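You operate a simulated robot arm through the tools that you are given. There is no shell and no other tool.

Carry out the task below with a simulated robot arm. There is one attempt and no reset: what you move stays moved.

Task
Put things in order on the top of bench eight. At the end: the yellow drip cup stands where the brown accessory box (marked "CLAMPS") stood; the grey relay (marked "24") stands on top of the silver gauge (marked "10 bar"); the brown accessory box from the top of bench eight is on the green filter mat; the blue fitting brush stands on top of the orange copper union; the yellow plug stands on top of the blue rubber rubbing block; whatever was shut is shut again. Leave all else as you found it, and nothing knocked over.

It is judged by the outcome, as a careful person would: the job done as asked, and still so three seconds after it is handed in. It fails if anything else is knocked over, pushed out of place, dropped, spilled or broken.

Robot
A 6-joint arm with a two-finger parallel gripper, fixed in place. Base frame: the origin is at the foot of the arm, x ahead of it, y to its left, z up; the work surface is at about z = 0. Lengths are in mm, angles in rad, forces in N, time in s.
With the tool pointing down near the work surface it reaches from about 180 to 460 mm from the base axis. Its first joint turns from -1.222 to 1.222 rad. Payload 1.9 kg.
The tool frame sits at the grasp point between the pads (the TCP): z along the fingers, y along the line on which they close. The tips reach 23 mm beyond it. The gripper opens to 94 mm. The fingers are 38 mm wide and 10 mm thick; the gripper's body (54 by 96 mm) begins 39 mm behind the TCP.
Orientation is that of the tool frame in the base frame, as [roll, pitch, yaw] about the fixed x, y, z axes, in that order (R = Rz(yaw) Ry(pitch) Rx(roll)). With the fingers straight down and closing along the base's y, the tool's x points along the base's -x, its y along +y and its z along -z.

Tools
- The arm moves only by the tool play_rows. Its argument "moves" is a list of rows, each a list of 7 numbers: the shift along the tool's x, y, z in mm, then the turn, a rotation vector about the tool's x, y, z in rad, then the opening in per cent of the stroke, from 0 (shut) to 100 (fully open). In form: [[dx, dy, dz, ax, ay, az, jaw], ...]. A call has 1 to 20 rows; each row is the pose to reach, as a shift and turn from the pose commanded when the call began, along the tool's axes at that moment. Each row takes 0.2 s and may step no farther than 50 mm and 0.15 rad from the row before; otherwise, or with a gripper value out of range, the whole call is refused. A pose out of reach is approached as far as the arm can. The call stops where the force on the tool passes 40 N (or 10 N more than at its start, if that is more) or the arm is blocked; 0.2 s more then pass. The fingers move at their own pace (about 108 mm/s each) and stop on an object; they squeeze with about 31 N. The grip force told is the motor's: it shows also when the fingers shut on nothing. Time passes only in rows, and 0.2 s behind the last, so rows that repeat a pose let the fingers close. The reply holds the time, the measured pose of the TCP, the force on the tool along the base axes, the opening and the grip force, in the units named above and with some noise, with the torque about the TCP (base axes, N m) and any sound that the robot's microphone picked up, and new pictures: "pictures" is both (left out), scene, wrist or none.
- Cameras (640 x 400 px; columns grow to the right, rows downward): "scene" is fixed at [50.2, 318.3, 406.2]; the picture's right is [-0.78, -0.63, 0.00], its down [-0.46, 0.57, -0.68] and it looks along [0.42, -0.53, -0.74] (base axes); focal length 214 px, centre (320, 200). "wrist" rides on the gripper at [86, 16, -75] in the tool frame; the picture's right is [-0.18, 0.98, 0.00], its down [-0.58, -0.11, -0.81] and it looks along [-0.79, -0.15, 0.59] (tool axes); focal length 243 px, centre (320, 200). There is no depth. A picture from a camera that has moved, and an enlarged one, comes with that camera's place and axes in the base frame and with its lens.
- zoom(camera, box): a new picture of the part [left, top, right, bottom] of that camera's present view, enlarged. No time passes.
- job_done(): hands the job in; it is judged then, once.

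Places have to be worked out from the pictures, the camera data and where the tool is seen. Open the gripper and draw the arm clear of the work before you hand the job in, unless the task says otherwise.

The tools are called after "Call:" by a JSON object that holds its "api" and its "payload". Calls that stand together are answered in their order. play_rows: Moves the arm, as the interface text tells. Its arguments: {"type":"object","properties":{"moves":{"type":"array","items":{"type":"array","items":{"type":"number"}}},"pictures":{"type":"string","enum":["both","scene","wrist","none"]}},"required":["moves"]} The other tools are called the same way: zoom (camera, box) takes an enlarged picture of a part of a camera's view; job_done () hands the job in.

At the start:

```text
time: 0.0
ee_pos: [300.3, -77.7, 312.4]
tcp_rot: [3.141, 0.001, -3.141]
wrist_force: [0.8, -0.3, 0.6]
ft_torque: [0.02, 0.02, -0.04]
width: 94.1
grasp_force: 0.1
```

scene: 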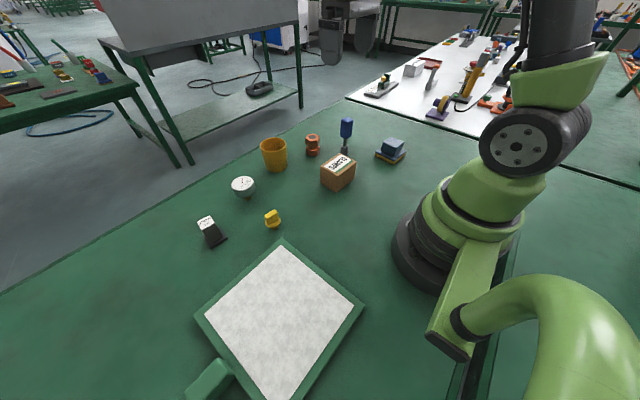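
wrist: 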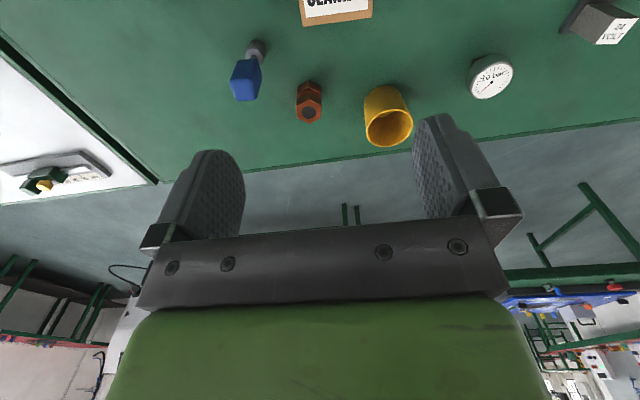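

I'll look more closely at the objects first, before moving anything.

Call:
{"api": "zoom", "payload": {"camera": "scene", "box": [180, 100, 420, 250]}}

Call:
{"api": "zoom", "payload": {"camera": "scene", "box": [160, 220, 400, 400]}}

Call:
{"api": "zoom", "payload": {"camera": "wrist", "box": [200, 0, 640, 200]}}

Call:
{"api": "zoom", "payload": {"camera": "scene", "box": [340, 20, 580, 170]}}

```text
2.67 times, centred on (300, 175) of scene
camera zoom: at [50.2, 318.3, 406.2], right [-0.78, -0.63, 0.0], down [-0.46, 0.57, -0.68], along [0.42, -0.53, -0.74], focal length 572 px, centre (373, 267)
```

zoom: 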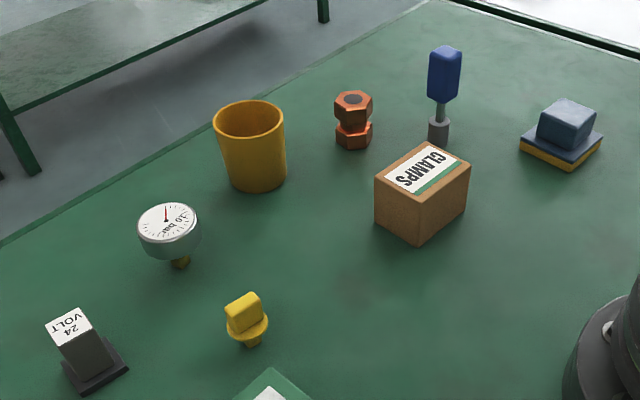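

```text
2.22 times, centred on (280, 310) of scene
camera zoom: at [50.2, 318.3, 406.2], right [-0.78, -0.63, 0.0], down [-0.46, 0.57, -0.68], along [0.42, -0.53, -0.74], focal length 477 px, centre (409, -44)
```

zoom: 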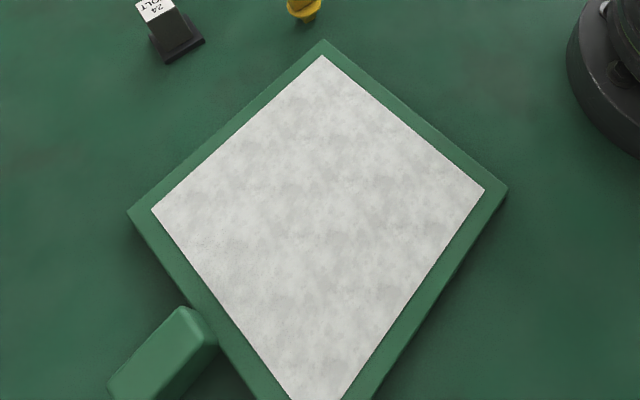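

```text
1.45 times, centred on (420, 100) of wrist
camera zoom: at [213.8, -62.0, 386.6], right [0.18, 0.98, 0.0], down [0.58, -0.11, 0.81], along [0.79, -0.15, -0.59], focal length 353 px, centre (174, 346)
```

zoom: 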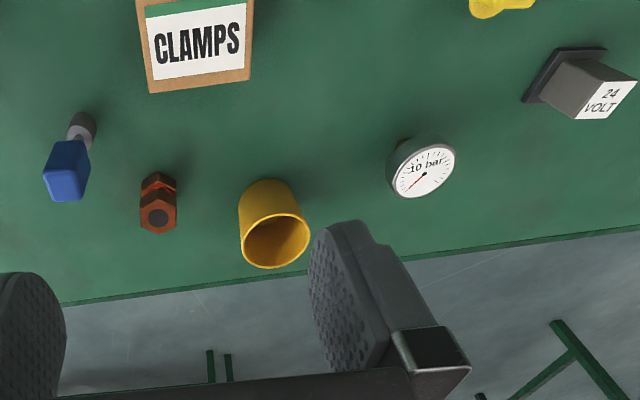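

```text
2.67 times, centred on (460, 95) of scene
camera zoom: at [50.2, 318.3, 406.2], right [-0.78, -0.63, 0.0], down [-0.46, 0.57, -0.68], along [0.42, -0.53, -0.74], focal length 572 px, centre (-53, 480)
```

zoom: 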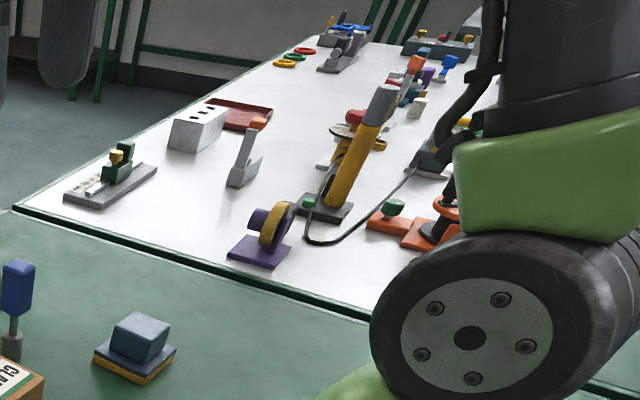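

The layout is clear, apart from the exact poses. I'll tilt the wrist camera to look down on the bench for a survey.

Call:
{"api": "play_rows", "payload": {"moves": [[0, 0, 0, 0, 0.12, 0, 100], [0, 0, 0, 0, 0.24, 0, 100], [0, 0, 0, 0, 0.35, 0, 100], [0, 0, 0, 0, 0.35, 0, 100]], "pictures": "wrist"}}

```text
time: 1.0
ee_pos: [301.5, -77.3, 313.1]
tcp_rot: [3.141, -0.352, 3.141]
wrist_force: [0.3, 0.6, -0.2]
ft_torque: [-0.01, 0.0, 0.01]
width: 94.1
grasp_force: 0.1
camera wrist: at [244.9, -61.8, 411.3], right [0.17, 0.98, -0.06], down [0.82, -0.11, 0.56], along [0.54, -0.15, -0.83], focal length 243 px, centre (320, 200)
```

wrist: 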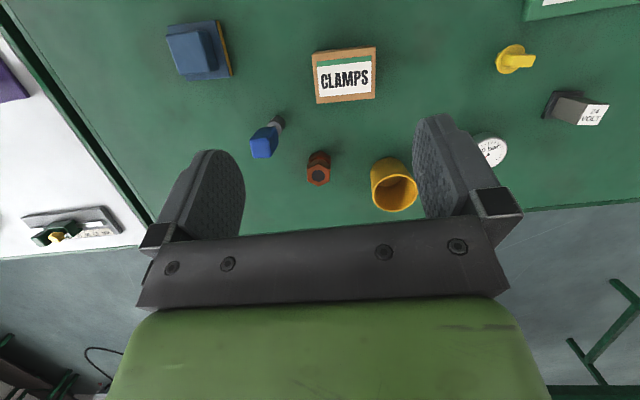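

This is a good overhead view. I'll enlarge it for measurement.

Call:
{"api": "zoom", "payload": {"camera": "wrist", "box": [140, 0, 400, 200]}}

Call:
{"api": "zoom", "payload": {"camera": "wrist", "box": [360, 0, 640, 220]}}

```text
2.00 times, centred on (270, 100) of wrist
camera zoom: at [244.9, -61.8, 411.3], right [0.17, 0.98, -0.06], down [0.82, -0.11, 0.56], along [0.54, -0.15, -0.83], focal length 485 px, centre (420, 400)
```

zoom: 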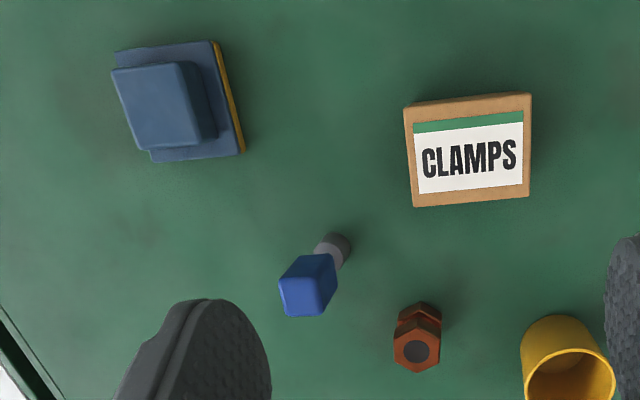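

```text
1.82 times, centred on (500, 110) of wrist
camera zoom: at [244.9, -61.8, 411.3], right [0.17, 0.98, -0.06], down [0.82, -0.11, 0.56], along [0.54, -0.15, -0.83], focal length 441 px, centre (-7, 364)
```

zoom: 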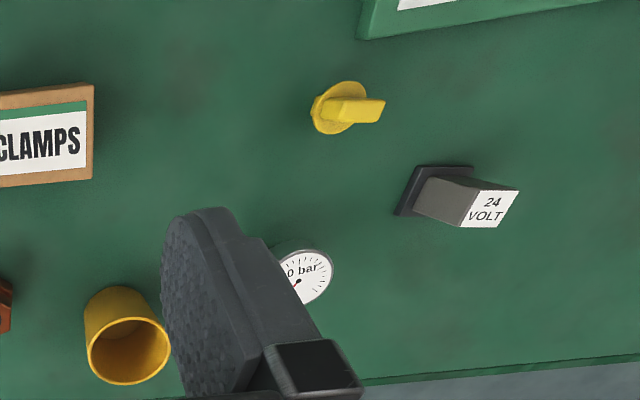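

The survey gives rough spots in mm: box (289,-60), cup (465,0), union (428,-120), brush (350,-180), block (226,-262), plug (306,162), relay (386,260) and gauge (428,143). I'll now swing left to see the mat, and check whether it has anything that opens.

Call:
{"api": "play_rows", "payload": {"moves": [[14.5, 43.9, 5.3, 0.0429, 0, -0.1167, 100], [29, 87.7, 10.6, 0.0857, 0, -0.2333, 100], [43.5, 131.6, 15.9, 0.1286, 0, -0.35, 100], [57.9, 175.4, 21.3, 0.1714, 0, -0.4667, 100], [72.4, 219.3, 26.6, 0.2143, 0, -0.5833, 100], [86.9, 263.1, 31.9, 0.2571, 0, -0.7, 100], [101.4, 307, 37.2, 0.3, 0, -0.8167, 100], [101.4, 307, 37.2, 0.3, 0, -0.8167, 100]]}}

```text
time: 2.8
ee_pos: [193.5, 230.4, 313.1]
tcp_rot: [-3.14, -0.352, -2.273]
wrist_force: [0.2, -0.2, 0.1]
ft_torque: [-0.01, 0.0, -0.01]
width: 93.9
grasp_force: 0.1
camera wrist: at [143.8, 198.6, 412.0], right [-0.64, 0.77, -0.06], down [0.61, 0.56, 0.56], along [0.46, 0.32, -0.83], focal length 243 px, centre (320, 200)
```

scene: 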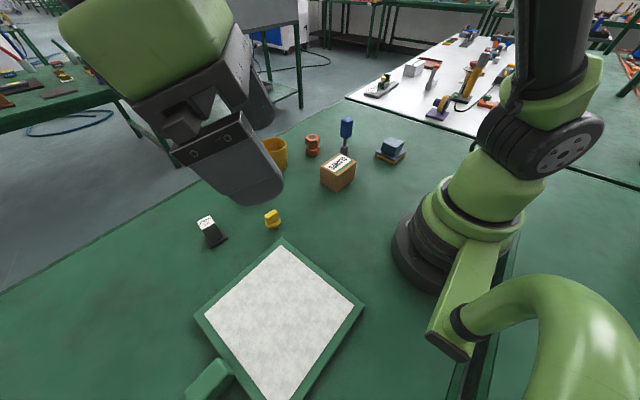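
wrist: 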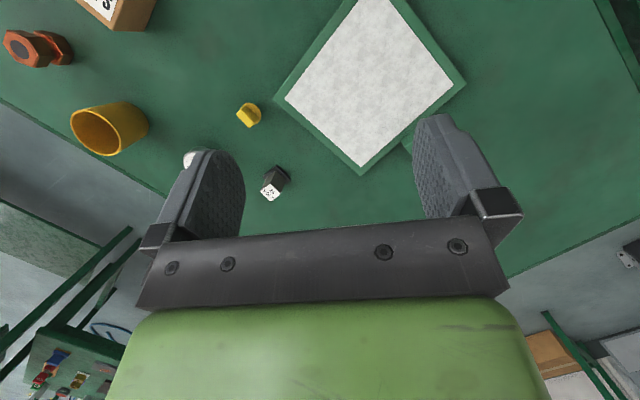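

I'll enlarge the mat, plug and relay area.

Call:
{"api": "zoom", "payload": {"camera": "wrist", "box": [220, 0, 480, 210]}}

Call:
{"api": "zoom", "payload": {"camera": "wrist", "box": [60, 60, 320, 220]}}

```text
1.90 times, centred on (350, 105) of wrist
camera zoom: at [143.8, 198.6, 412.0], right [-0.64, 0.77, -0.06], down [0.61, 0.56, 0.56], along [0.46, 0.32, -0.83], focal length 462 px, centre (263, 381)
```

zoom: 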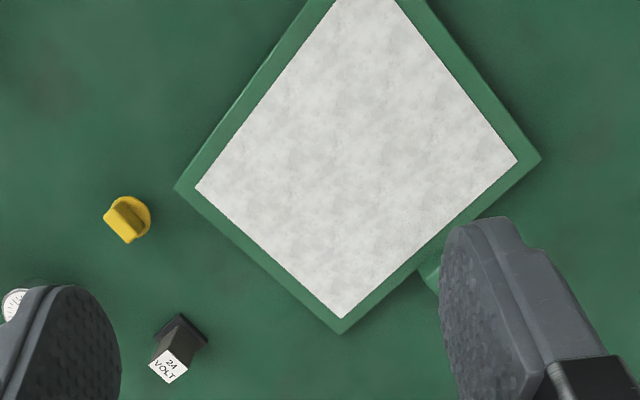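

```text
2.46 times, centred on (190, 140) of wrist
camera zoom: at [143.8, 198.6, 412.0], right [-0.64, 0.77, -0.06], down [0.61, 0.56, 0.56], along [0.46, 0.32, -0.83], focal length 597 px, centre (640, 348)
```

zoom: 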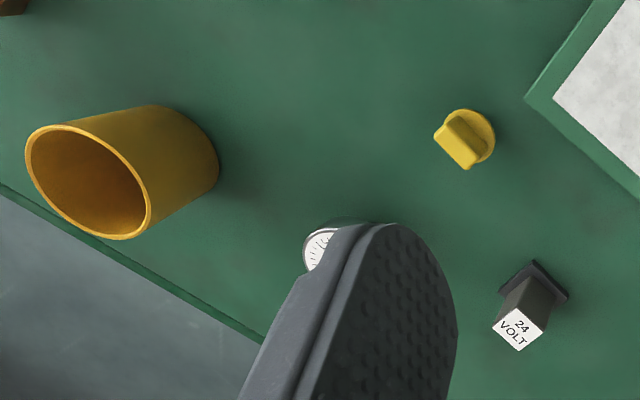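

The mat is a flat tray, about x 64–272 and y 172–375, and I see nothing that opens. I'll level the tool, then go above the box with the jaws turned to span its 60 mm side.

Call:
{"api": "play_rows", "payload": {"moves": [[0, 0, 0, 0, -0.12, 0, 100], [0, 0, 0, 0, -0.24, 0, 100], [0, 0, 0, 0, -0.352, 0, 100]], "pictures": "none"}}

Call:
{"api": "play_rows", "payload": {"moves": [[22.8, -37.2, 19, 0, 0, -0.09, 100], [45.7, -74.5, 38, 0, 0, -0.18, 100], [68.5, -111.7, 57, 0, 0, -0.27, 100], [91.4, -148.9, 76, 0, 0, -0.361, 100], [114.2, -186.1, 95, 0, 0, -0.451, 100], [137.1, -223.4, 114, 0, 0, -0.542, 100], [159.9, -260.6, 133, 0, 0, -0.632, 100], [159.9, -260.6, 133, 0, 0, -0.632, 100]]}}

```text
time: 3.6
ee_pos: [193.0, 229.5, 312.8]
tcp_rot: [-3.14, 0.003, -2.275]
wrist_force: [-0.6, -0.1, 0.7]
ft_torque: [0.0, 0.02, -0.05]
width: 94.1
grasp_force: 0.1
```

```text
time: 5.4
ee_pos: [291.1, -59.1, 177.8]
tcp_rot: [-3.139, 0.001, -1.638]
wrist_force: [-1.2, 0.2, 0.1]
ft_torque: [0.01, -0.03, 0.01]
width: 94.1
grasp_force: 0.0
camera wrist: at [267.3, -145.3, 251.8], right [-0.97, 0.25, 0.0], down [0.15, 0.57, 0.81], along [0.2, 0.78, -0.59], focal length 243 px, centre (320, 200)
```

scene: 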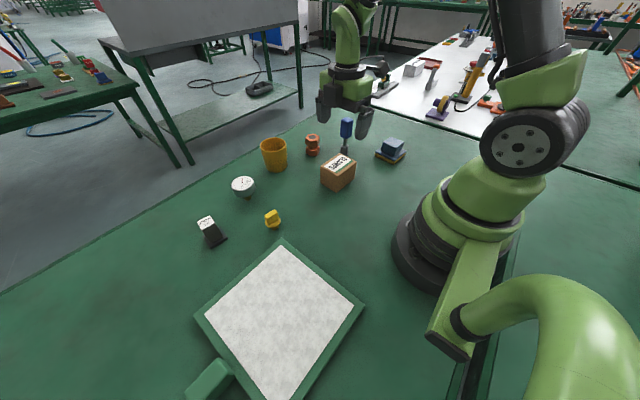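
wrist: 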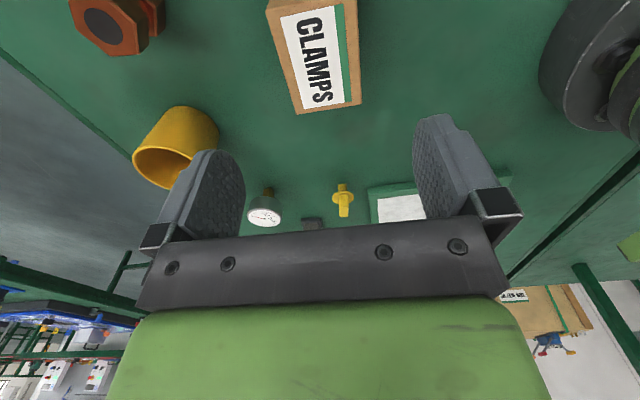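

The second view puts the box top at about z=55 with its centre at (289.5,-60), which agrees with the survey. I'll descend around it and close.

Call:
{"api": "play_rows", "payload": {"moves": [[1, 1.5, 40, 0, 0, 0, 100], [1, 1.5, 80, 0, 0, 0, 100], [1, 1.5, 115, 0, 0, 0, 100], [1, 1.5, 135, 0, 0, 0, 100], [1, 1.5, 147, 0, 0, 0, 100], [1, 1.5, 147, 0, 0, 0, 100]]}}

```text
time: 6.8
ee_pos: [288.7, -63.0, 32.7]
tcp_rot: [-3.137, -0.001, -1.639]
wrist_force: [-0.1, 0.0, 0.4]
ft_torque: [0.0, -0.03, 0.01]
width: 93.9
grasp_force: 0.1
camera wrist: at [266.6, -148.2, 106.2], right [-0.97, 0.25, 0.0], down [0.15, 0.57, 0.81], along [0.2, 0.78, -0.59], focal length 243 px, centre (320, 200)
```

scene: 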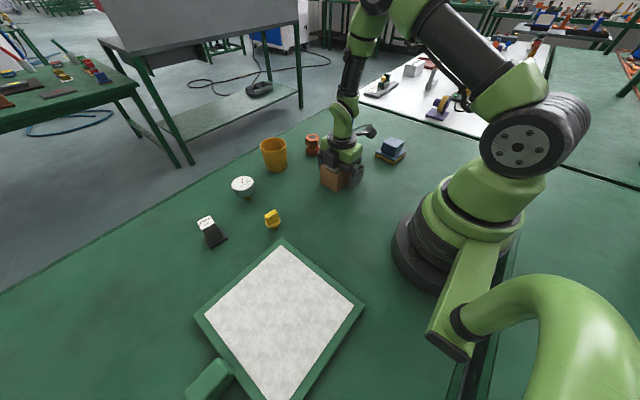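
wrist: 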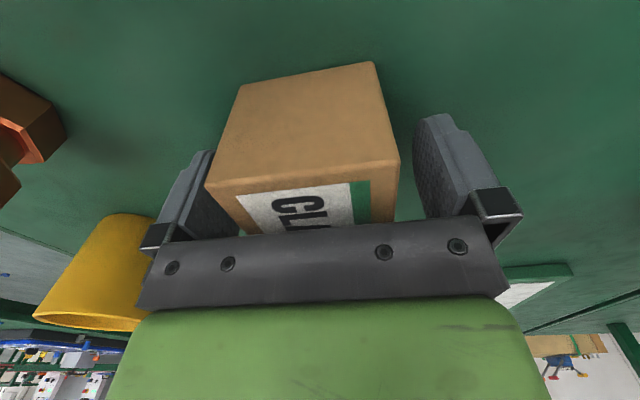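

The box sits cleanly between the fingers. I'll close on it and lift slightly.

Call:
{"api": "play_rows", "payload": {"moves": [[0, 0, 0, 0, 0, 0, 75], [0, 0, 0, 0, 0, 0, 50], [0, 0, 0, 0, 0, 0, 40], [0, 0, 0, 0, 0, 0, 40], [0, 0, -15, 0, 0, 0, 40], [0, 0, -40, 0, 0, 0, 40], [0, 0, -40, 0, 0, 0, 40]]}}

```text
time: 8.4
ee_pos: [288.3, -62.8, 73.4]
tcp_rot: [3.141, -0.001, -1.641]
wrist_force: [1.2, -0.3, -1.7]
ft_torque: [0.03, 0.0, 0.02]
width: 59.5
grasp_force: 30.3
camera wrist: at [266.1, -147.8, 146.1], right [-0.97, 0.25, 0.0], down [0.15, 0.57, 0.81], along [0.2, 0.78, -0.59], focal length 243 px, centre (320, 200)
```

scene: 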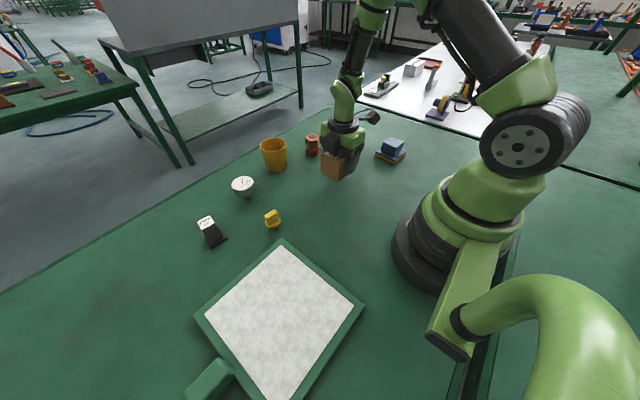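
wrist: 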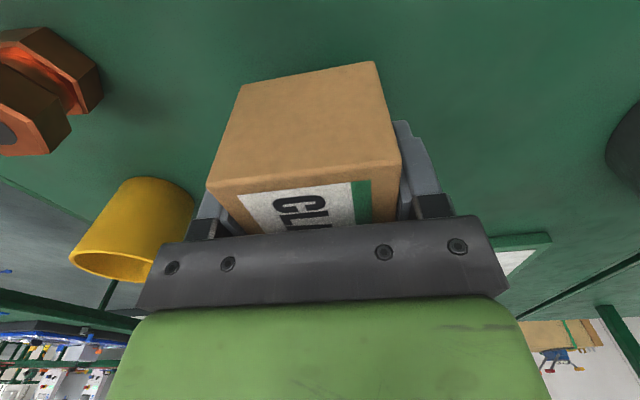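

The box is held at 59.5 mm. I'll lift it and carry it level over the mat, keeping its orientation.

Call:
{"api": "play_rows", "payload": {"moves": [[0, 0, -40, 0, 0, 0, 40], [0, 0, -80, 0, 0, 0, 40], [-40.6, 17.7, -80, 0, 0, 0, 40], [-81.3, 35.3, -80, 0, 0, 0, 40], [-122, 53, -80, 0, 0, 0, 40], [-162.6, 70.6, -80, 0, 0, 0, 40], [-203.3, 88.3, -80, 0, 0, 0, 40], [-243.9, 106, -80, 0, 0, 0, 40], [-284.6, 123.6, -80, 0, 0, 0, 40], [-325.2, 141.3, -80, 0, 0, 0, 40], [-325.2, 141.3, -80, 0, 0, 0, 40]]}}

```text
time: 10.8
ee_pos: [166.3, 271.6, 152.2]
tcp_rot: [-3.14, 0.0, -1.641]
wrist_force: [-1.0, -0.2, -1.4]
ft_torque: [0.0, 0.0, -0.01]
width: 59.7
grasp_force: 31.0
camera wrist: at [144.7, 186.9, 226.5], right [-0.97, 0.25, 0.0], down [0.15, 0.57, 0.81], along [0.2, 0.78, -0.59], focal length 243 px, centre (320, 200)
```

scene: 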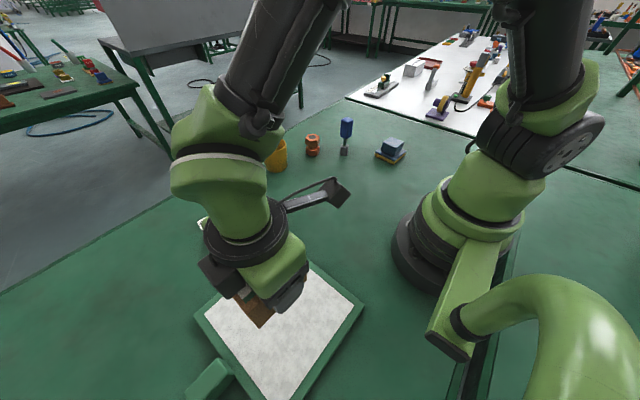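
wrist: 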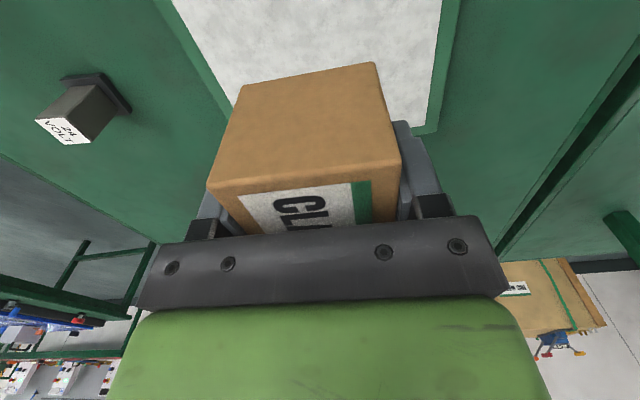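

The box is over the mat centre. I'll descend carefully to feel for the mat top.

Call:
{"api": "play_rows", "payload": {"moves": [[0, 0, 40, 0, 0, 0, 40], [0, 0, 75, 0, 0, 0, 40], [0, 0, 95, 0, 0, 0, 40], [0, 0, 102, 0, 0, 0, 40], [0, 0, 104, 0, 0, 0, 40], [0, 0, 106, 0, 0, 0, 40]]}}

```text
time: 12.2
ee_pos: [170.0, 271.2, 47.8]
tcp_rot: [-3.138, 0.002, -1.641]
wrist_force: [-3.6, -6.0, 28.7]
ft_torque: [-0.04, 0.44, -0.01]
width: 59.8
grasp_force: 31.0
camera wrist: at [147.0, 186.7, 121.1], right [-0.97, 0.25, 0.0], down [0.15, 0.57, 0.81], along [0.21, 0.78, -0.59], focal length 243 px, centre (320, 200)
```

scene: 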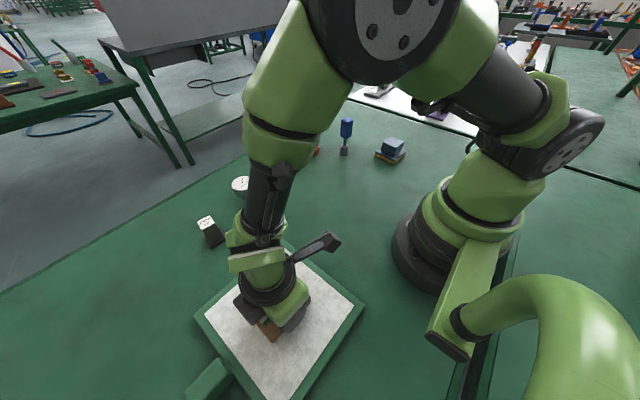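
wrist: 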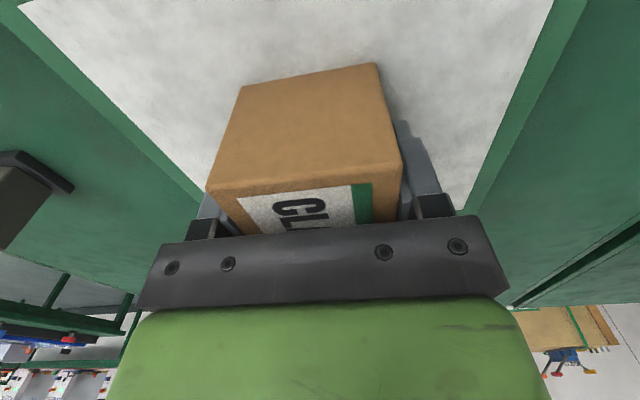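

There's contact at about 29 N, so the mat top is near z=15. I'll ease up slightly, open gently and rise.

Call:
{"api": "play_rows", "payload": {"moves": [[0, 0, -0.8, 0, 0, 0, 40], [0, 0, -0.8, 0, 0, 0, 62], [0, 0, -0.8, 0, 0, 0, 70], [0, 0, -0.8, 0, 0, 0, 85], [0, 0, -0.8, 0, 0, 0, 100], [0, 0, -0.8, 0, 0, 0, 100], [0, 0, -20, 0, 0, 0, 100], [0, 0, -55, 0, 0, 0, 100], [0, 0, -100, 0, 0, 0, 100], [0, 0, -100, 0, 0, 0, 100]]}}

```text
time: 14.4
ee_pos: [169.4, 273.8, 147.1]
tcp_rot: [-3.141, 0.001, -1.639]
wrist_force: [0.1, 0.0, 0.1]
ft_torque: [-0.02, 0.02, -0.01]
width: 94.3
grasp_force: 0.1
camera wrist: at [146.7, 187.9, 220.6], right [-0.97, 0.25, 0.0], down [0.15, 0.57, 0.81], along [0.2, 0.78, -0.59], focal length 243 px, centre (320, 200)
```

scene: 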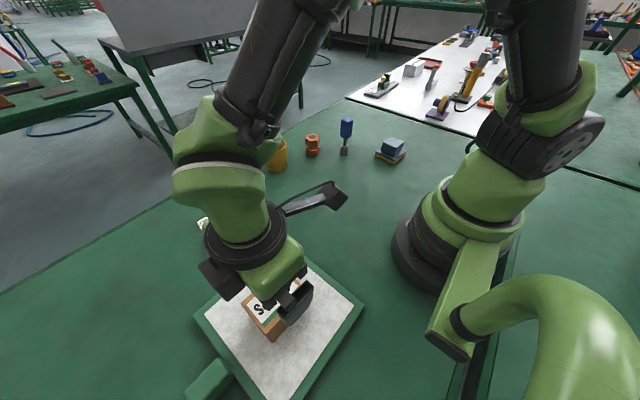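
wrist: 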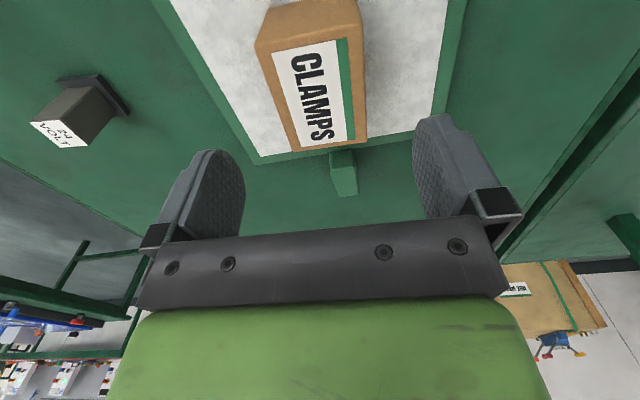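

The box stands squarely on the mat. Next is the cup: I'll go up and across to a spot above and in front of it, turning the jaws back to close along y.

Call:
{"api": "play_rows", "payload": {"moves": [[22.1, -26.3, -8, 0, 0, 0.1366, 100], [44.2, -52.6, -16, 0, 0, 0.2732, 100], [66.2, -78.9, -24, 0, 0, 0.4098, 100], [88.3, -105.2, -32, 0, 0, 0.5464, 100], [110.4, -131.5, -40, 0, 0, 0.683, 100], [132.5, -157.7, -40, 0, 0, 0.8196, 100], [154.6, -184, -40, 0, 0, 0.9562, 100], [176.7, -210.3, -40, 0, 0, 1.0928, 100], [198.7, -236.6, -40, 0, 0, 1.2294, 100], [220.8, -262.9, -40, 0, 0, 1.366, 100], [242.9, -289.2, -40, 0, 0, 1.5026, 100], [242.9, -289.2, -40, 0, 0, 1.5026, 100]]}}

```text
time: 17.0
ee_pos: [439.4, 8.4, 186.1]
tcp_rot: [-3.141, 0.0, 3.139]
wrist_force: [0.4, -0.8, -0.6]
ft_torque: [-0.02, 0.0, 0.0]
width: 94.2
grasp_force: 0.0
camera wrist: at [353.3, 25.7, 259.9], right [0.19, 0.98, 0.0], down [0.58, -0.11, 0.81], along [0.79, -0.15, -0.59], focal length 243 px, centre (320, 200)
```

scene: 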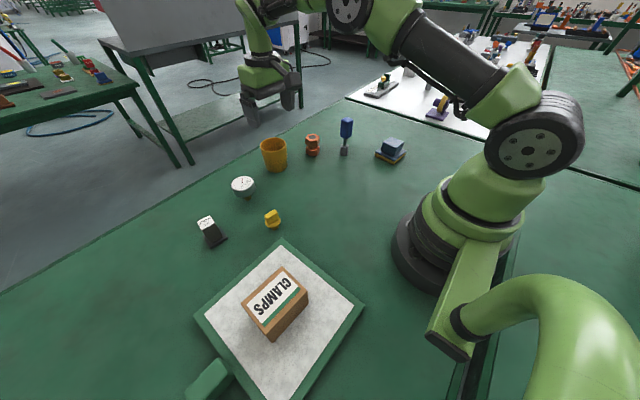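
wrist: 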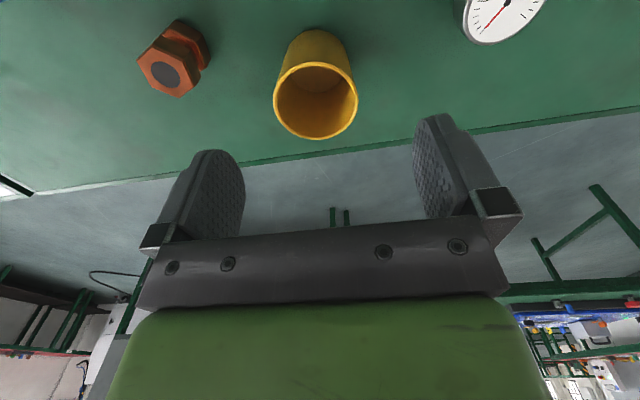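

The cup centre is at about (464,1), with its rim at z=76 and 71 mm across. I'll tilt the fingers 0.2 rad outward for reach, line up and come down part way.

Call:
{"api": "play_rows", "payload": {"moves": [[-10, -4, 0, 0, -0.1, 0, 100], [-19.5, -7.5, 0, 0, -0.2, 0, 100], [-19.5, -7.5, 30, 0, -0.2, 0, 100], [-19.5, -7.5, 60, 0, -0.2, 0, 100], [-19.5, -7.5, 60, 0, -0.2, 0, 100]]}}

```text
time: 18.2
ee_pos: [460.7, 1.3, 126.5]
tcp_rot: [3.141, 0.202, 3.14]
wrist_force: [-0.7, -0.5, -0.1]
ft_torque: [0.02, -0.01, -0.01]
width: 94.0
grasp_force: 0.1
camera wrist: at [359.5, 17.8, 182.5], right [0.18, 0.98, 0.04], down [0.41, -0.11, 0.91], along [0.9, -0.15, -0.42], focal length 243 px, centre (320, 200)
```

scene: 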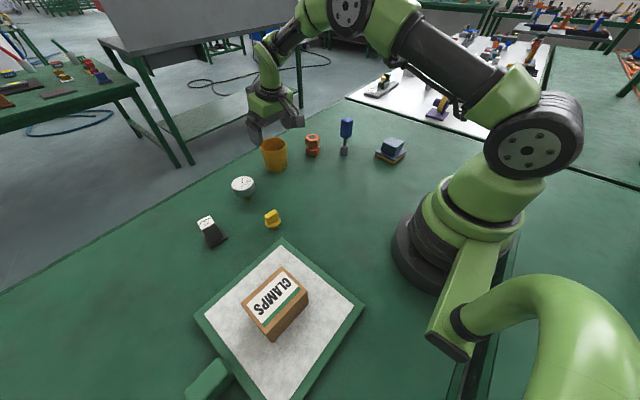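
wrist: 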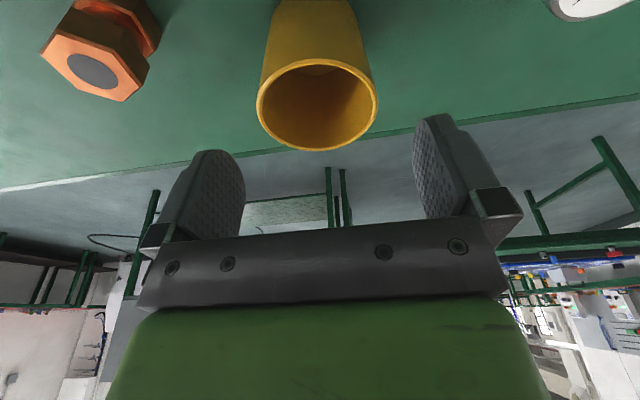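

The cup is centred between the fingers. I'll descend vertically around it to about z=52.

Call:
{"api": "play_rows", "payload": {"moves": [[5, 0, 24.5, 0, 0, 0, 100], [10, 0, 49, 0, 0, 0, 100], [13, 0, 63.7, 0, 0, 0, 100], [14.5, 0, 71, 0, 0, 0, 100], [14.5, 0, 71, 0, 0, 0, 100]]}}

```text
time: 19.4
ee_pos: [459.5, 2.8, 53.6]
tcp_rot: [3.141, 0.204, 3.139]
wrist_force: [1.2, 0.1, 1.2]
ft_torque: [0.01, -0.02, -0.02]
width: 93.8
grasp_force: 0.0
camera wrist: at [359.9, 19.3, 109.1], right [0.18, 0.98, 0.04], down [0.41, -0.11, 0.91], along [0.9, -0.15, -0.42], focal length 243 px, centre (320, 200)
```

scene: 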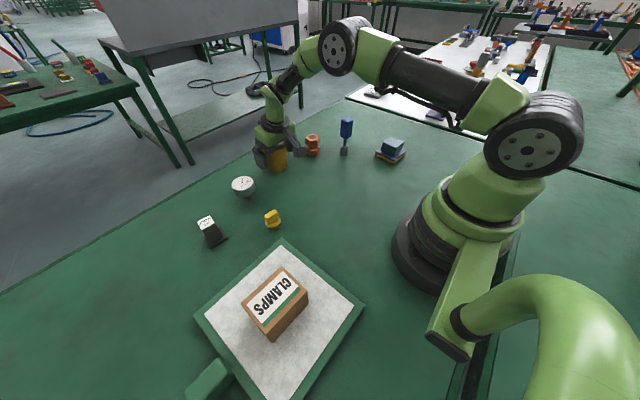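
wrist: 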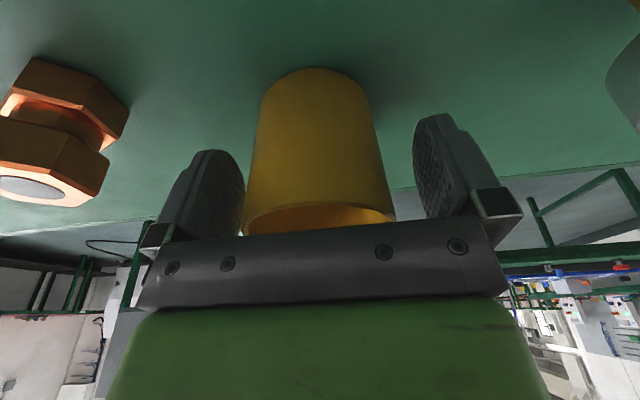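

There's no contact, and the cup sits between the pads. I'll close and lift a little.

Call:
{"api": "play_rows", "payload": {"moves": [[0, 0, 0, 0, 0, 0, 85], [0, 0, 0, 0, 0, 0, 72], [0, 0, 0, 0, 0, 0, 60], [0, 0, 0, 0, 0, 0, 60], [-2, 0, -9.8, 0, 0, 0, 60], [-8, 0, -39.2, 0, 0, 0, 60], [-8, 0, -39.2, 0, 0, 0, 60]]}}

```text
time: 21.0
ee_pos: [459.5, 1.1, 93.1]
tcp_rot: [3.14, 0.203, 3.14]
wrist_force: [-0.2, -0.6, -0.7]
ft_torque: [-0.02, -0.01, 0.02]
width: 68.7
grasp_force: 30.6
camera wrist: at [359.6, 17.9, 148.4], right [0.18, 0.98, 0.04], down [0.41, -0.11, 0.91], along [0.9, -0.15, -0.42], focal length 243 px, centre (320, 200)
```

scene: 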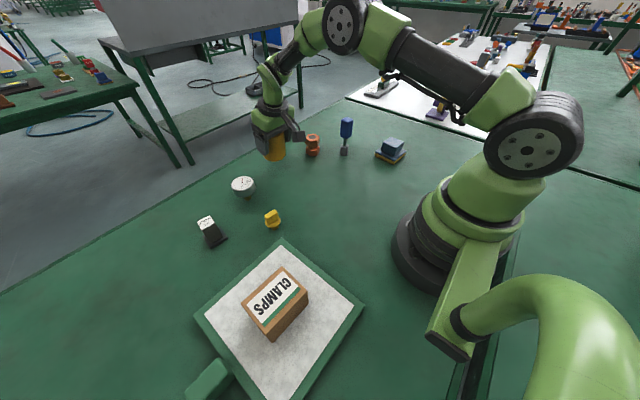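
wrist: 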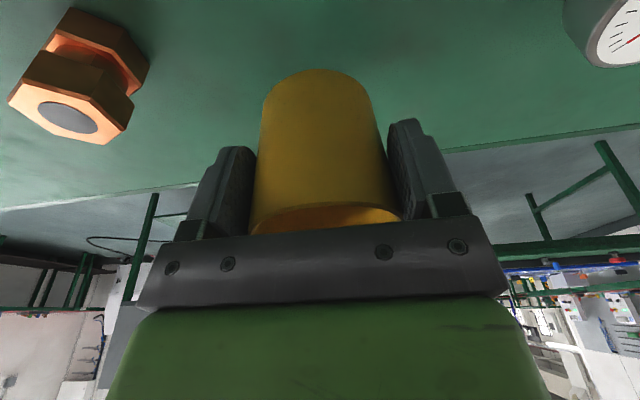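

The cup is held at 68.7 mm. I'll carry it over the box's old spot at (289.5,-60) with the same tilt, and come down to just above the surface.

Call:
{"api": "play_rows", "payload": {"moves": [[33.4, -12.3, -9.9, 0, 0, 0, 60], [66.9, -24.6, -19.8, 0, 0, 0, 60], [100.3, -36.9, -29.7, 0, 0, 0, 60], [133.8, -49.2, -39.6, 0, 0, 0, 60], [167.2, -61.5, -49.5, 0, 0, 0, 60], [167.2, -61.5, -49.5, 0, 0, 0, 60], [172.2, -61.5, -25, 0, 0, 0, 60], [176.7, -61.5, -3, 0, 0, 0, 60], [176.7, -61.5, -3, 0, 0, 0, 60]]}}

```text
time: 23.0
ee_pos: [286.3, -59.7, 59.9]
tcp_rot: [-3.141, 0.201, -3.12]
wrist_force: [0.5, 0.0, -0.2]
ft_torque: [0.02, -0.01, -0.11]
width: 68.2
grasp_force: 31.1
out of reach, approached as far as the arm can: row 7, 8
camera wrist: at [186.2, -44.3, 115.1], right [0.16, 0.99, 0.04], down [0.41, -0.1, 0.91], along [0.9, -0.13, -0.42], focal length 243 px, centre (320, 200)
```

scene: 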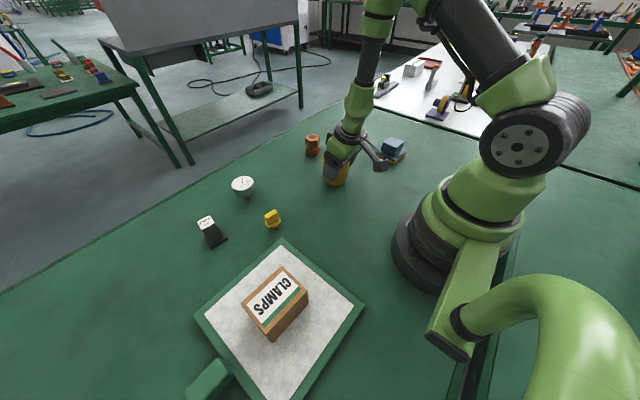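
wrist: 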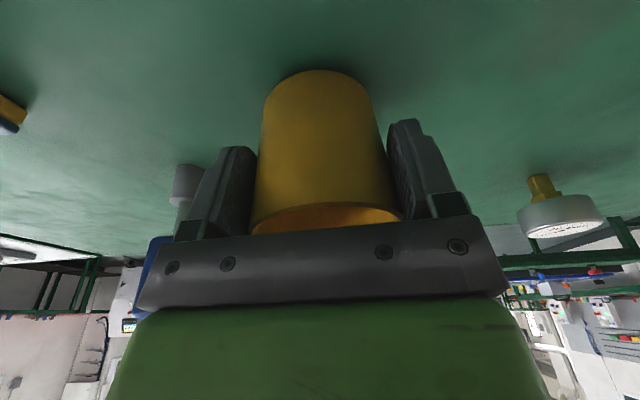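

The arm is near a joint limit here, with a slight yaw drift, but the cup is upright and over the spot. I'll descend a few millimetres at a time and watch orientation and force.

Call:
{"api": "play_rows", "payload": {"moves": [[0.6, 0, 2.9, 0, 0, 0, 60], [0.6, 0, 2.9, 0, 0, 0, 60]], "pictures": "none"}}

```text
time: 23.6
ee_pos: [286.5, -59.6, 57.4]
tcp_rot: [-3.14, 0.202, 3.14]
wrist_force: [0.3, -0.2, -0.4]
ft_torque: [-0.04, 0.02, 0.0]
width: 68.3
grasp_force: 30.6
```

It reached that pose exactly, so the limit message was only transient. I'll continue down to touch.

Call:
{"api": "play_rows", "payload": {"moves": [[0.4, 0, 2, 0, 0, 0, 60], [0.6, 0, 3, 0, 0, 0, 60], [0.8, 0, 3.9, 0, 0, 0, 60], [0.8, 0, 3.9, 0, 0, 0, 60]], "pictures": "none"}}

```text
time: 24.6
ee_pos: [286.6, -58.8, 54.6]
tcp_rot: [-3.141, 0.202, 3.139]
wrist_force: [-0.8, 0.4, -0.2]
ft_torque: [-0.03, 0.02, -0.02]
width: 68.3
grasp_force: 30.9
```

By dead reckoning the cup is about 0.5 mm above the surface. I'll take a few more half-millimetre steps.

Call:
{"api": "play_rows", "payload": {"moves": [[0.1, 0, 0.5, 0, 0, 0, 60], [0.2, 0, 1, 0, 0, 0, 60], [0.2, 0, 1, 0, 0, 0, 60]], "pictures": "both"}}

```text
time: 25.4
ee_pos: [286.4, -60.8, 55.3]
tcp_rot: [3.14, 0.203, 3.14]
wrist_force: [-1.9, -0.1, 6.5]
ft_torque: [0.2, 0.03, 0.06]
width: 68.0
grasp_force: 30.7
camera wrist: at [186.8, -43.5, 109.1], right [0.18, 0.98, 0.04], down [0.41, -0.11, 0.91], along [0.9, -0.15, -0.42], focal length 243 px, centre (320, 200)
```

scene: 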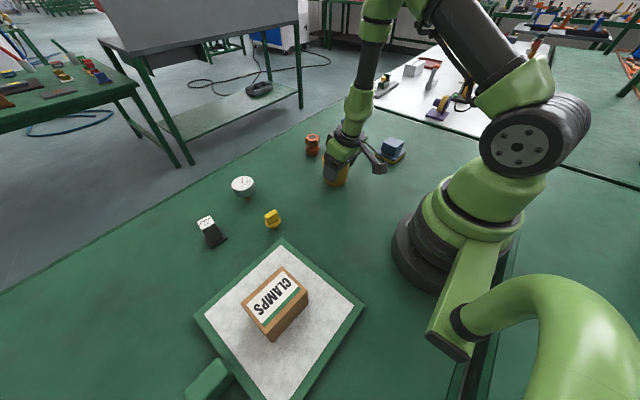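
wrist: 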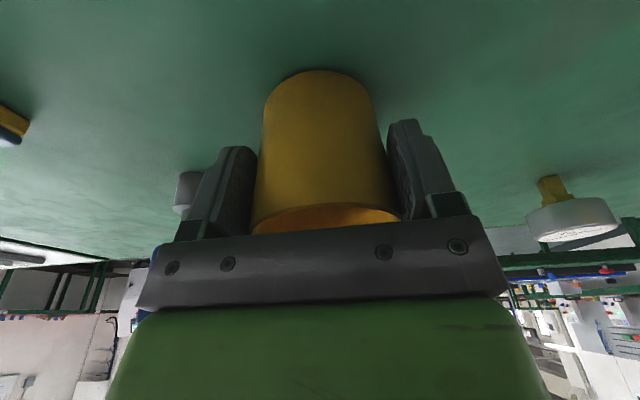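

The cup has touched down at 6.5 N. I'll open slowly and rise straight up.

Call:
{"api": "play_rows", "payload": {"moves": [[0, 0, 0, 0, 0, 0, 72], [0, 0, 0, 0, 0, 0, 80], [0, 0, 0, 0, 0, 0, 90], [0, 0, 0, 0, 0, 0, 100], [0, 0, 0, 0, 0, 0, 100], [-3, 0, -14.7, 0, 0, 0, 100], [-8, 0, -39.2, 0, 0, 0, 100], [-16, 0, -78.4, 0, 0, 0, 100], [-24, 0, -117.6, 0, 0, 0, 100], [-24, 0, -117.6, 0, 0, 0, 100]]}}

```text
time: 27.6
ee_pos: [283.2, -57.0, 173.9]
tcp_rot: [3.138, 0.203, 3.133]
wrist_force: [-0.5, 0.2, 0.0]
ft_torque: [0.01, -0.02, 0.0]
width: 94.3
grasp_force: 0.1
out of reach, approached as far as the arm can: row 7, 8
camera wrist: at [183.3, -40.4, 229.4], right [0.19, 0.98, 0.04], down [0.41, -0.12, 0.91], along [0.89, -0.15, -0.42], focal length 243 px, centre (320, 200)
```

scene: 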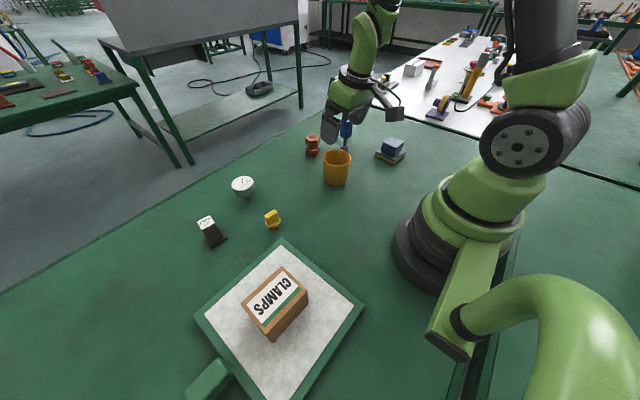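
wrist: 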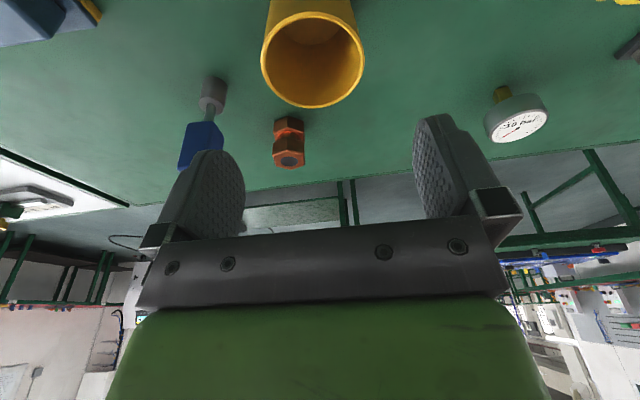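

The cup stands at about (291,-59), where the box was. Next is the brush, so I'll tilt to look down on the brush, union and block region.

Call:
{"api": "play_rows", "payload": {"moves": [[-9, -21, -10, 0, 0.125, 0, 100], [-18, -42, -20, 0, 0.25, 0, 100], [-27, -63, -30, 0, 0.375, 0, 100], [-35.7, -90, -39.7, 0, 0.5, 0, 100], [-35.7, -90, -39.7, 0, 0.5, 0, 100]], "pictures": "wrist"}}

Call:
{"api": "zoom", "payload": {"camera": "wrist", "box": [120, 0, 420, 190]}}

Call:
{"api": "zoom", "payload": {"camera": "scene", "box": [290, 100, 420, 180]}}

```text
time: 28.8
ee_pos: [310.4, -148.3, 222.1]
tcp_rot: [3.141, -0.299, -3.141]
wrist_force: [-0.2, -0.5, 0.1]
ft_torque: [-0.01, 0.01, 0.01]
width: 93.9
grasp_force: 0.2
camera wrist: at [249.9, -131.4, 317.9], right [0.18, 0.98, -0.05], down [0.79, -0.11, 0.6], along [0.58, -0.15, -0.8], focal length 243 px, centre (320, 200)
```

wrist: 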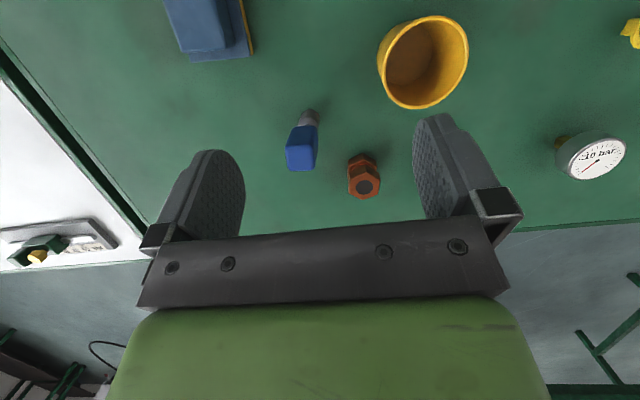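

```text
2.11 times, centred on (270, 95) of wrist
camera zoom: at [249.9, -131.4, 317.9], right [0.18, 0.98, -0.05], down [0.79, -0.11, 0.6], along [0.58, -0.15, -0.8], focal length 511 px, centre (425, 421)
```

zoom: 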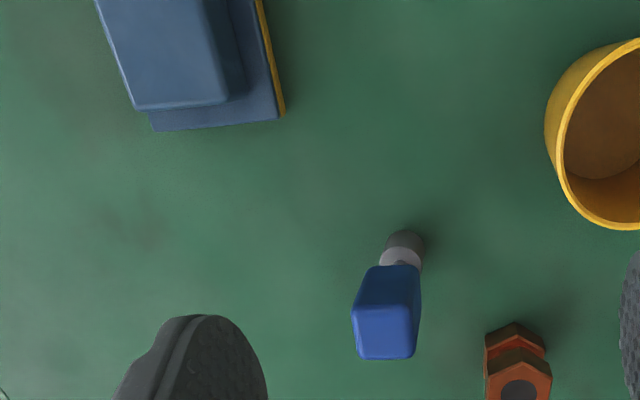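

```text
4.92 times, centred on (355, 140) of scene
camera zoom: at [50.2, 318.3, 406.2], right [-0.78, -0.63, 0.0], down [-0.46, 0.57, -0.68], along [0.42, -0.53, -0.74], focal length 1056 px, centre (148, 495)
```

zoom: 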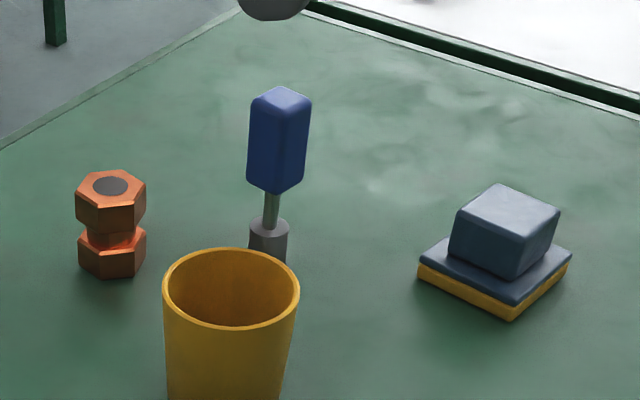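

The brush handle is about 25 mm square and lined up with the base axes at (350,-179), with its top near z=112. The union top is at (428,-120), z≈54. I'll level the tool above the brush.

Call:
{"api": "play_rows", "payload": {"moves": [[-17, -10, 9.5, 0, -0.1, 0, 100], [-34, -20, 19, 0, -0.2, 0, 100], [-50.2, -30.7, 28.4, 0, -0.299, 0, 100], [-50.2, -30.7, 28.4, 0, -0.299, 0, 100]], "pictures": "wrist"}}

Call:
{"api": "zoom", "payload": {"camera": "wrist", "box": [200, 0, 520, 200]}}

```text
time: 29.8
ee_pos: [352.2, -180.0, 181.0]
tcp_rot: [3.14, 0.0, 3.141]
wrist_force: [-0.2, 0.2, -0.2]
ft_torque: [-0.02, 0.03, -0.02]
width: 94.0
grasp_force: 0.1
camera wrist: at [265.3, -163.0, 252.9], right [0.19, 0.98, 0.0], down [0.58, -0.11, 0.81], along [0.79, -0.15, -0.59], focal length 243 px, centre (320, 200)
```

wrist: 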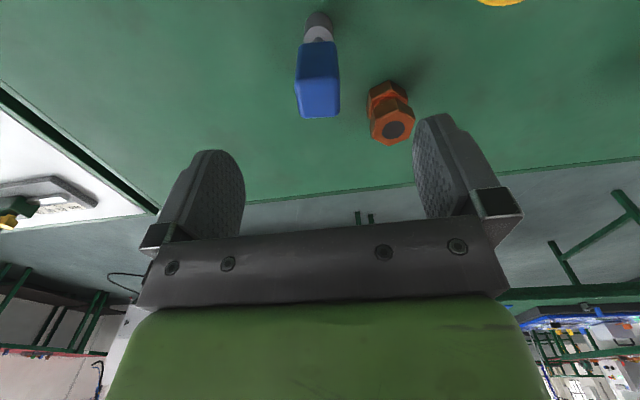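

```text
2.00 times, centred on (360, 100) of wrist
camera zoom: at [265.3, -163.0, 252.9], right [0.19, 0.98, 0.0], down [0.58, -0.11, 0.81], along [0.79, -0.15, -0.59], focal length 485 px, centre (240, 400)
```

zoom: 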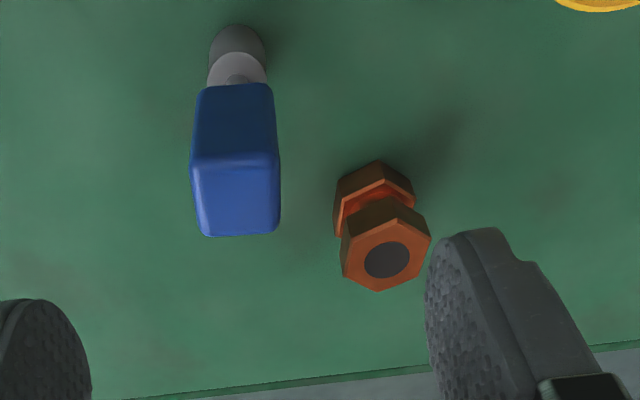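

The second view agrees: brush (349,-179), union top (428.5,-120). I'll narrow the jaws and descend around the handle.

Call:
{"api": "play_rows", "payload": {"moves": [[2, 0, 0, 0, 0, 0, 60], [2, 0, 40, 0, 0, 0, 60], [2, 0, 75, 0, 0, 0, 60], [2, 0, 93, 0, 0, 0, 60], [2, 0, 93, 0, 0, 0, 60]]}}

```text
time: 31.0
ee_pos: [351.7, -180.0, 84.6]
tcp_rot: [-3.141, 0.002, 3.139]
wrist_force: [0.1, 0.0, -1.0]
ft_torque: [-0.01, 0.01, 0.03]
width: 56.0
grasp_force: 0.1
camera wrist: at [264.6, -163.5, 159.3], right [0.19, 0.98, 0.0], down [0.58, -0.11, 0.81], along [0.79, -0.15, -0.59], focal length 243 px, centre (320, 200)
```

scene: 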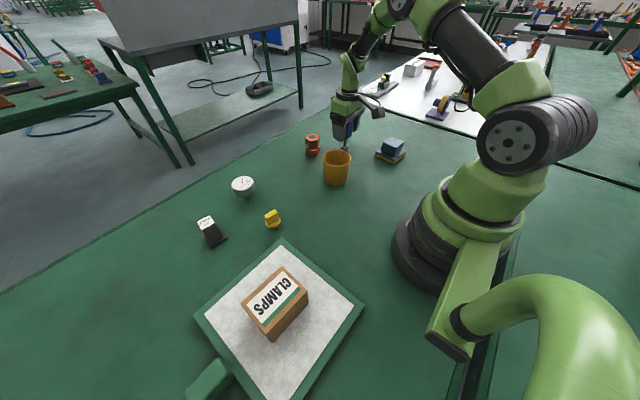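
wrist: 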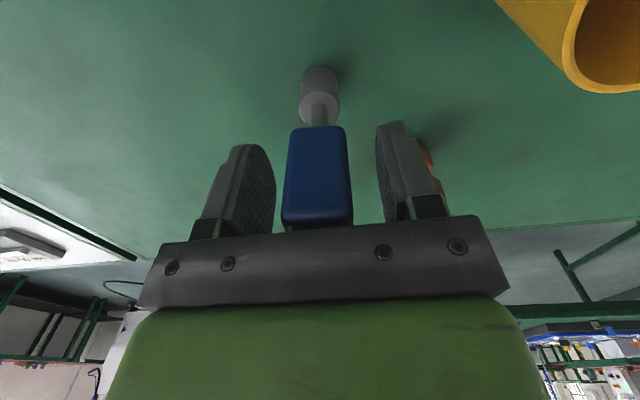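

The handle is centred between the pads to within about 1 mm. I'll close gradually and lift.

Call:
{"api": "play_rows", "payload": {"moves": [[0, 0, 0, 0, 0, 0, 40], [0, 0, 0, 0, 0, 0, 32], [0, 0, 0, 0, 0, 0, 28], [0, 0, 0, 0, 0, 0, 25], [0, 0, 0, 0, 0, 0, 22], [0, 0, 0, 0, 0, 0, 15], [0, 0, 0, 0, 0, 0, 10], [0, 0, 0, 0, 0, 0, 10], [0, 0, -10, 0, 0, 0, 10], [0, 0, -40, 0, 0, 0, 10], [0, 0, -40, 0, 0, 0, 10]]}}

```text
time: 33.4
ee_pos: [351.9, -180.1, 125.6]
tcp_rot: [3.139, 0.004, 3.14]
wrist_force: [0.4, -0.6, -0.6]
ft_torque: [0.0, 0.03, 0.02]
width: 27.6
grasp_force: 31.5
camera wrist: at [264.8, -164.2, 199.8], right [0.19, 0.98, 0.0], down [0.58, -0.11, 0.81], along [0.79, -0.15, -0.59], focal length 243 px, centre (320, 200)
```

scene: 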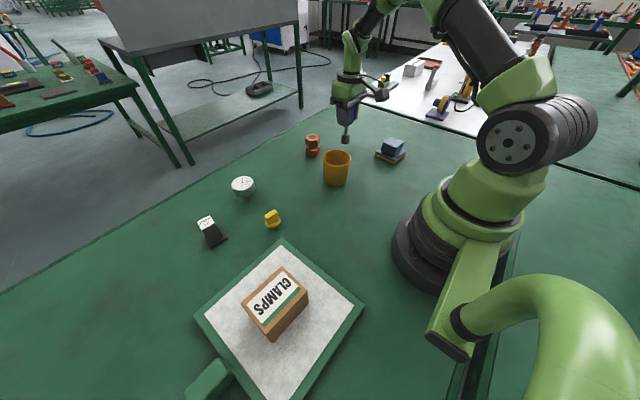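
wrist: 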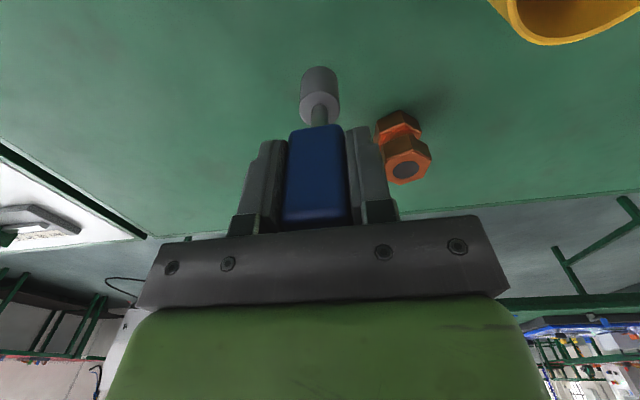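

The brush is held and looks vertical. I'll zoom in to measure its bottom end relative to the tool, and the union.

Call:
{"api": "zoom", "payload": {"camera": "wrist", "box": [240, 40, 480, 240]}}

Call:
{"api": "zoom", "payload": {"camera": "scene", "box": [290, 60, 420, 180]}}

```text
2.00 times, centred on (360, 140) of wrist
camera zoom: at [264.8, -164.2, 199.8], right [0.19, 0.98, 0.0], down [0.58, -0.11, 0.81], along [0.79, -0.15, -0.59], focal length 485 px, centre (240, 320)
```

zoom: 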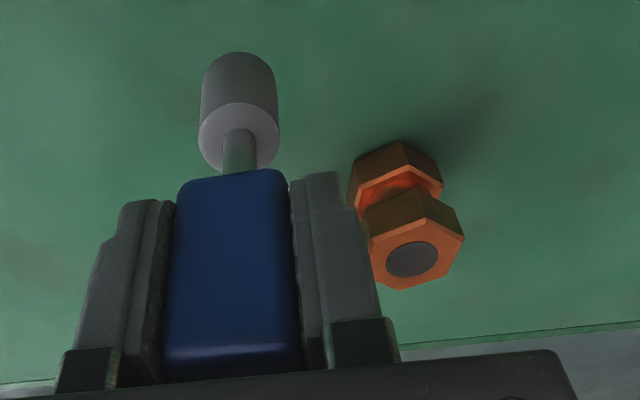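

```text
3.33 times, centred on (355, 120) of scene
camera zoom: at [50.2, 318.3, 406.2], right [-0.78, -0.63, 0.0], down [-0.46, 0.57, -0.68], along [0.42, -0.53, -0.74], focal length 715 px, centre (203, 467)
```

zoom: 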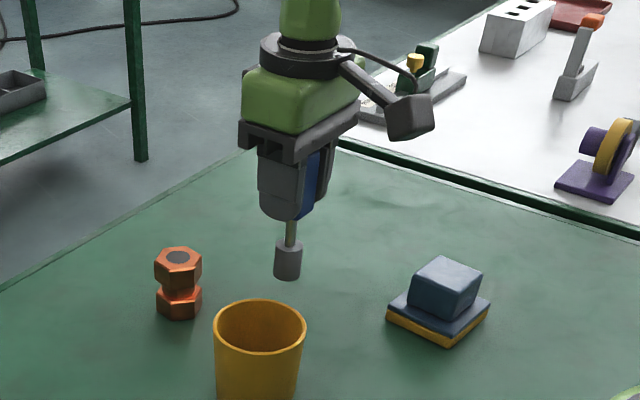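

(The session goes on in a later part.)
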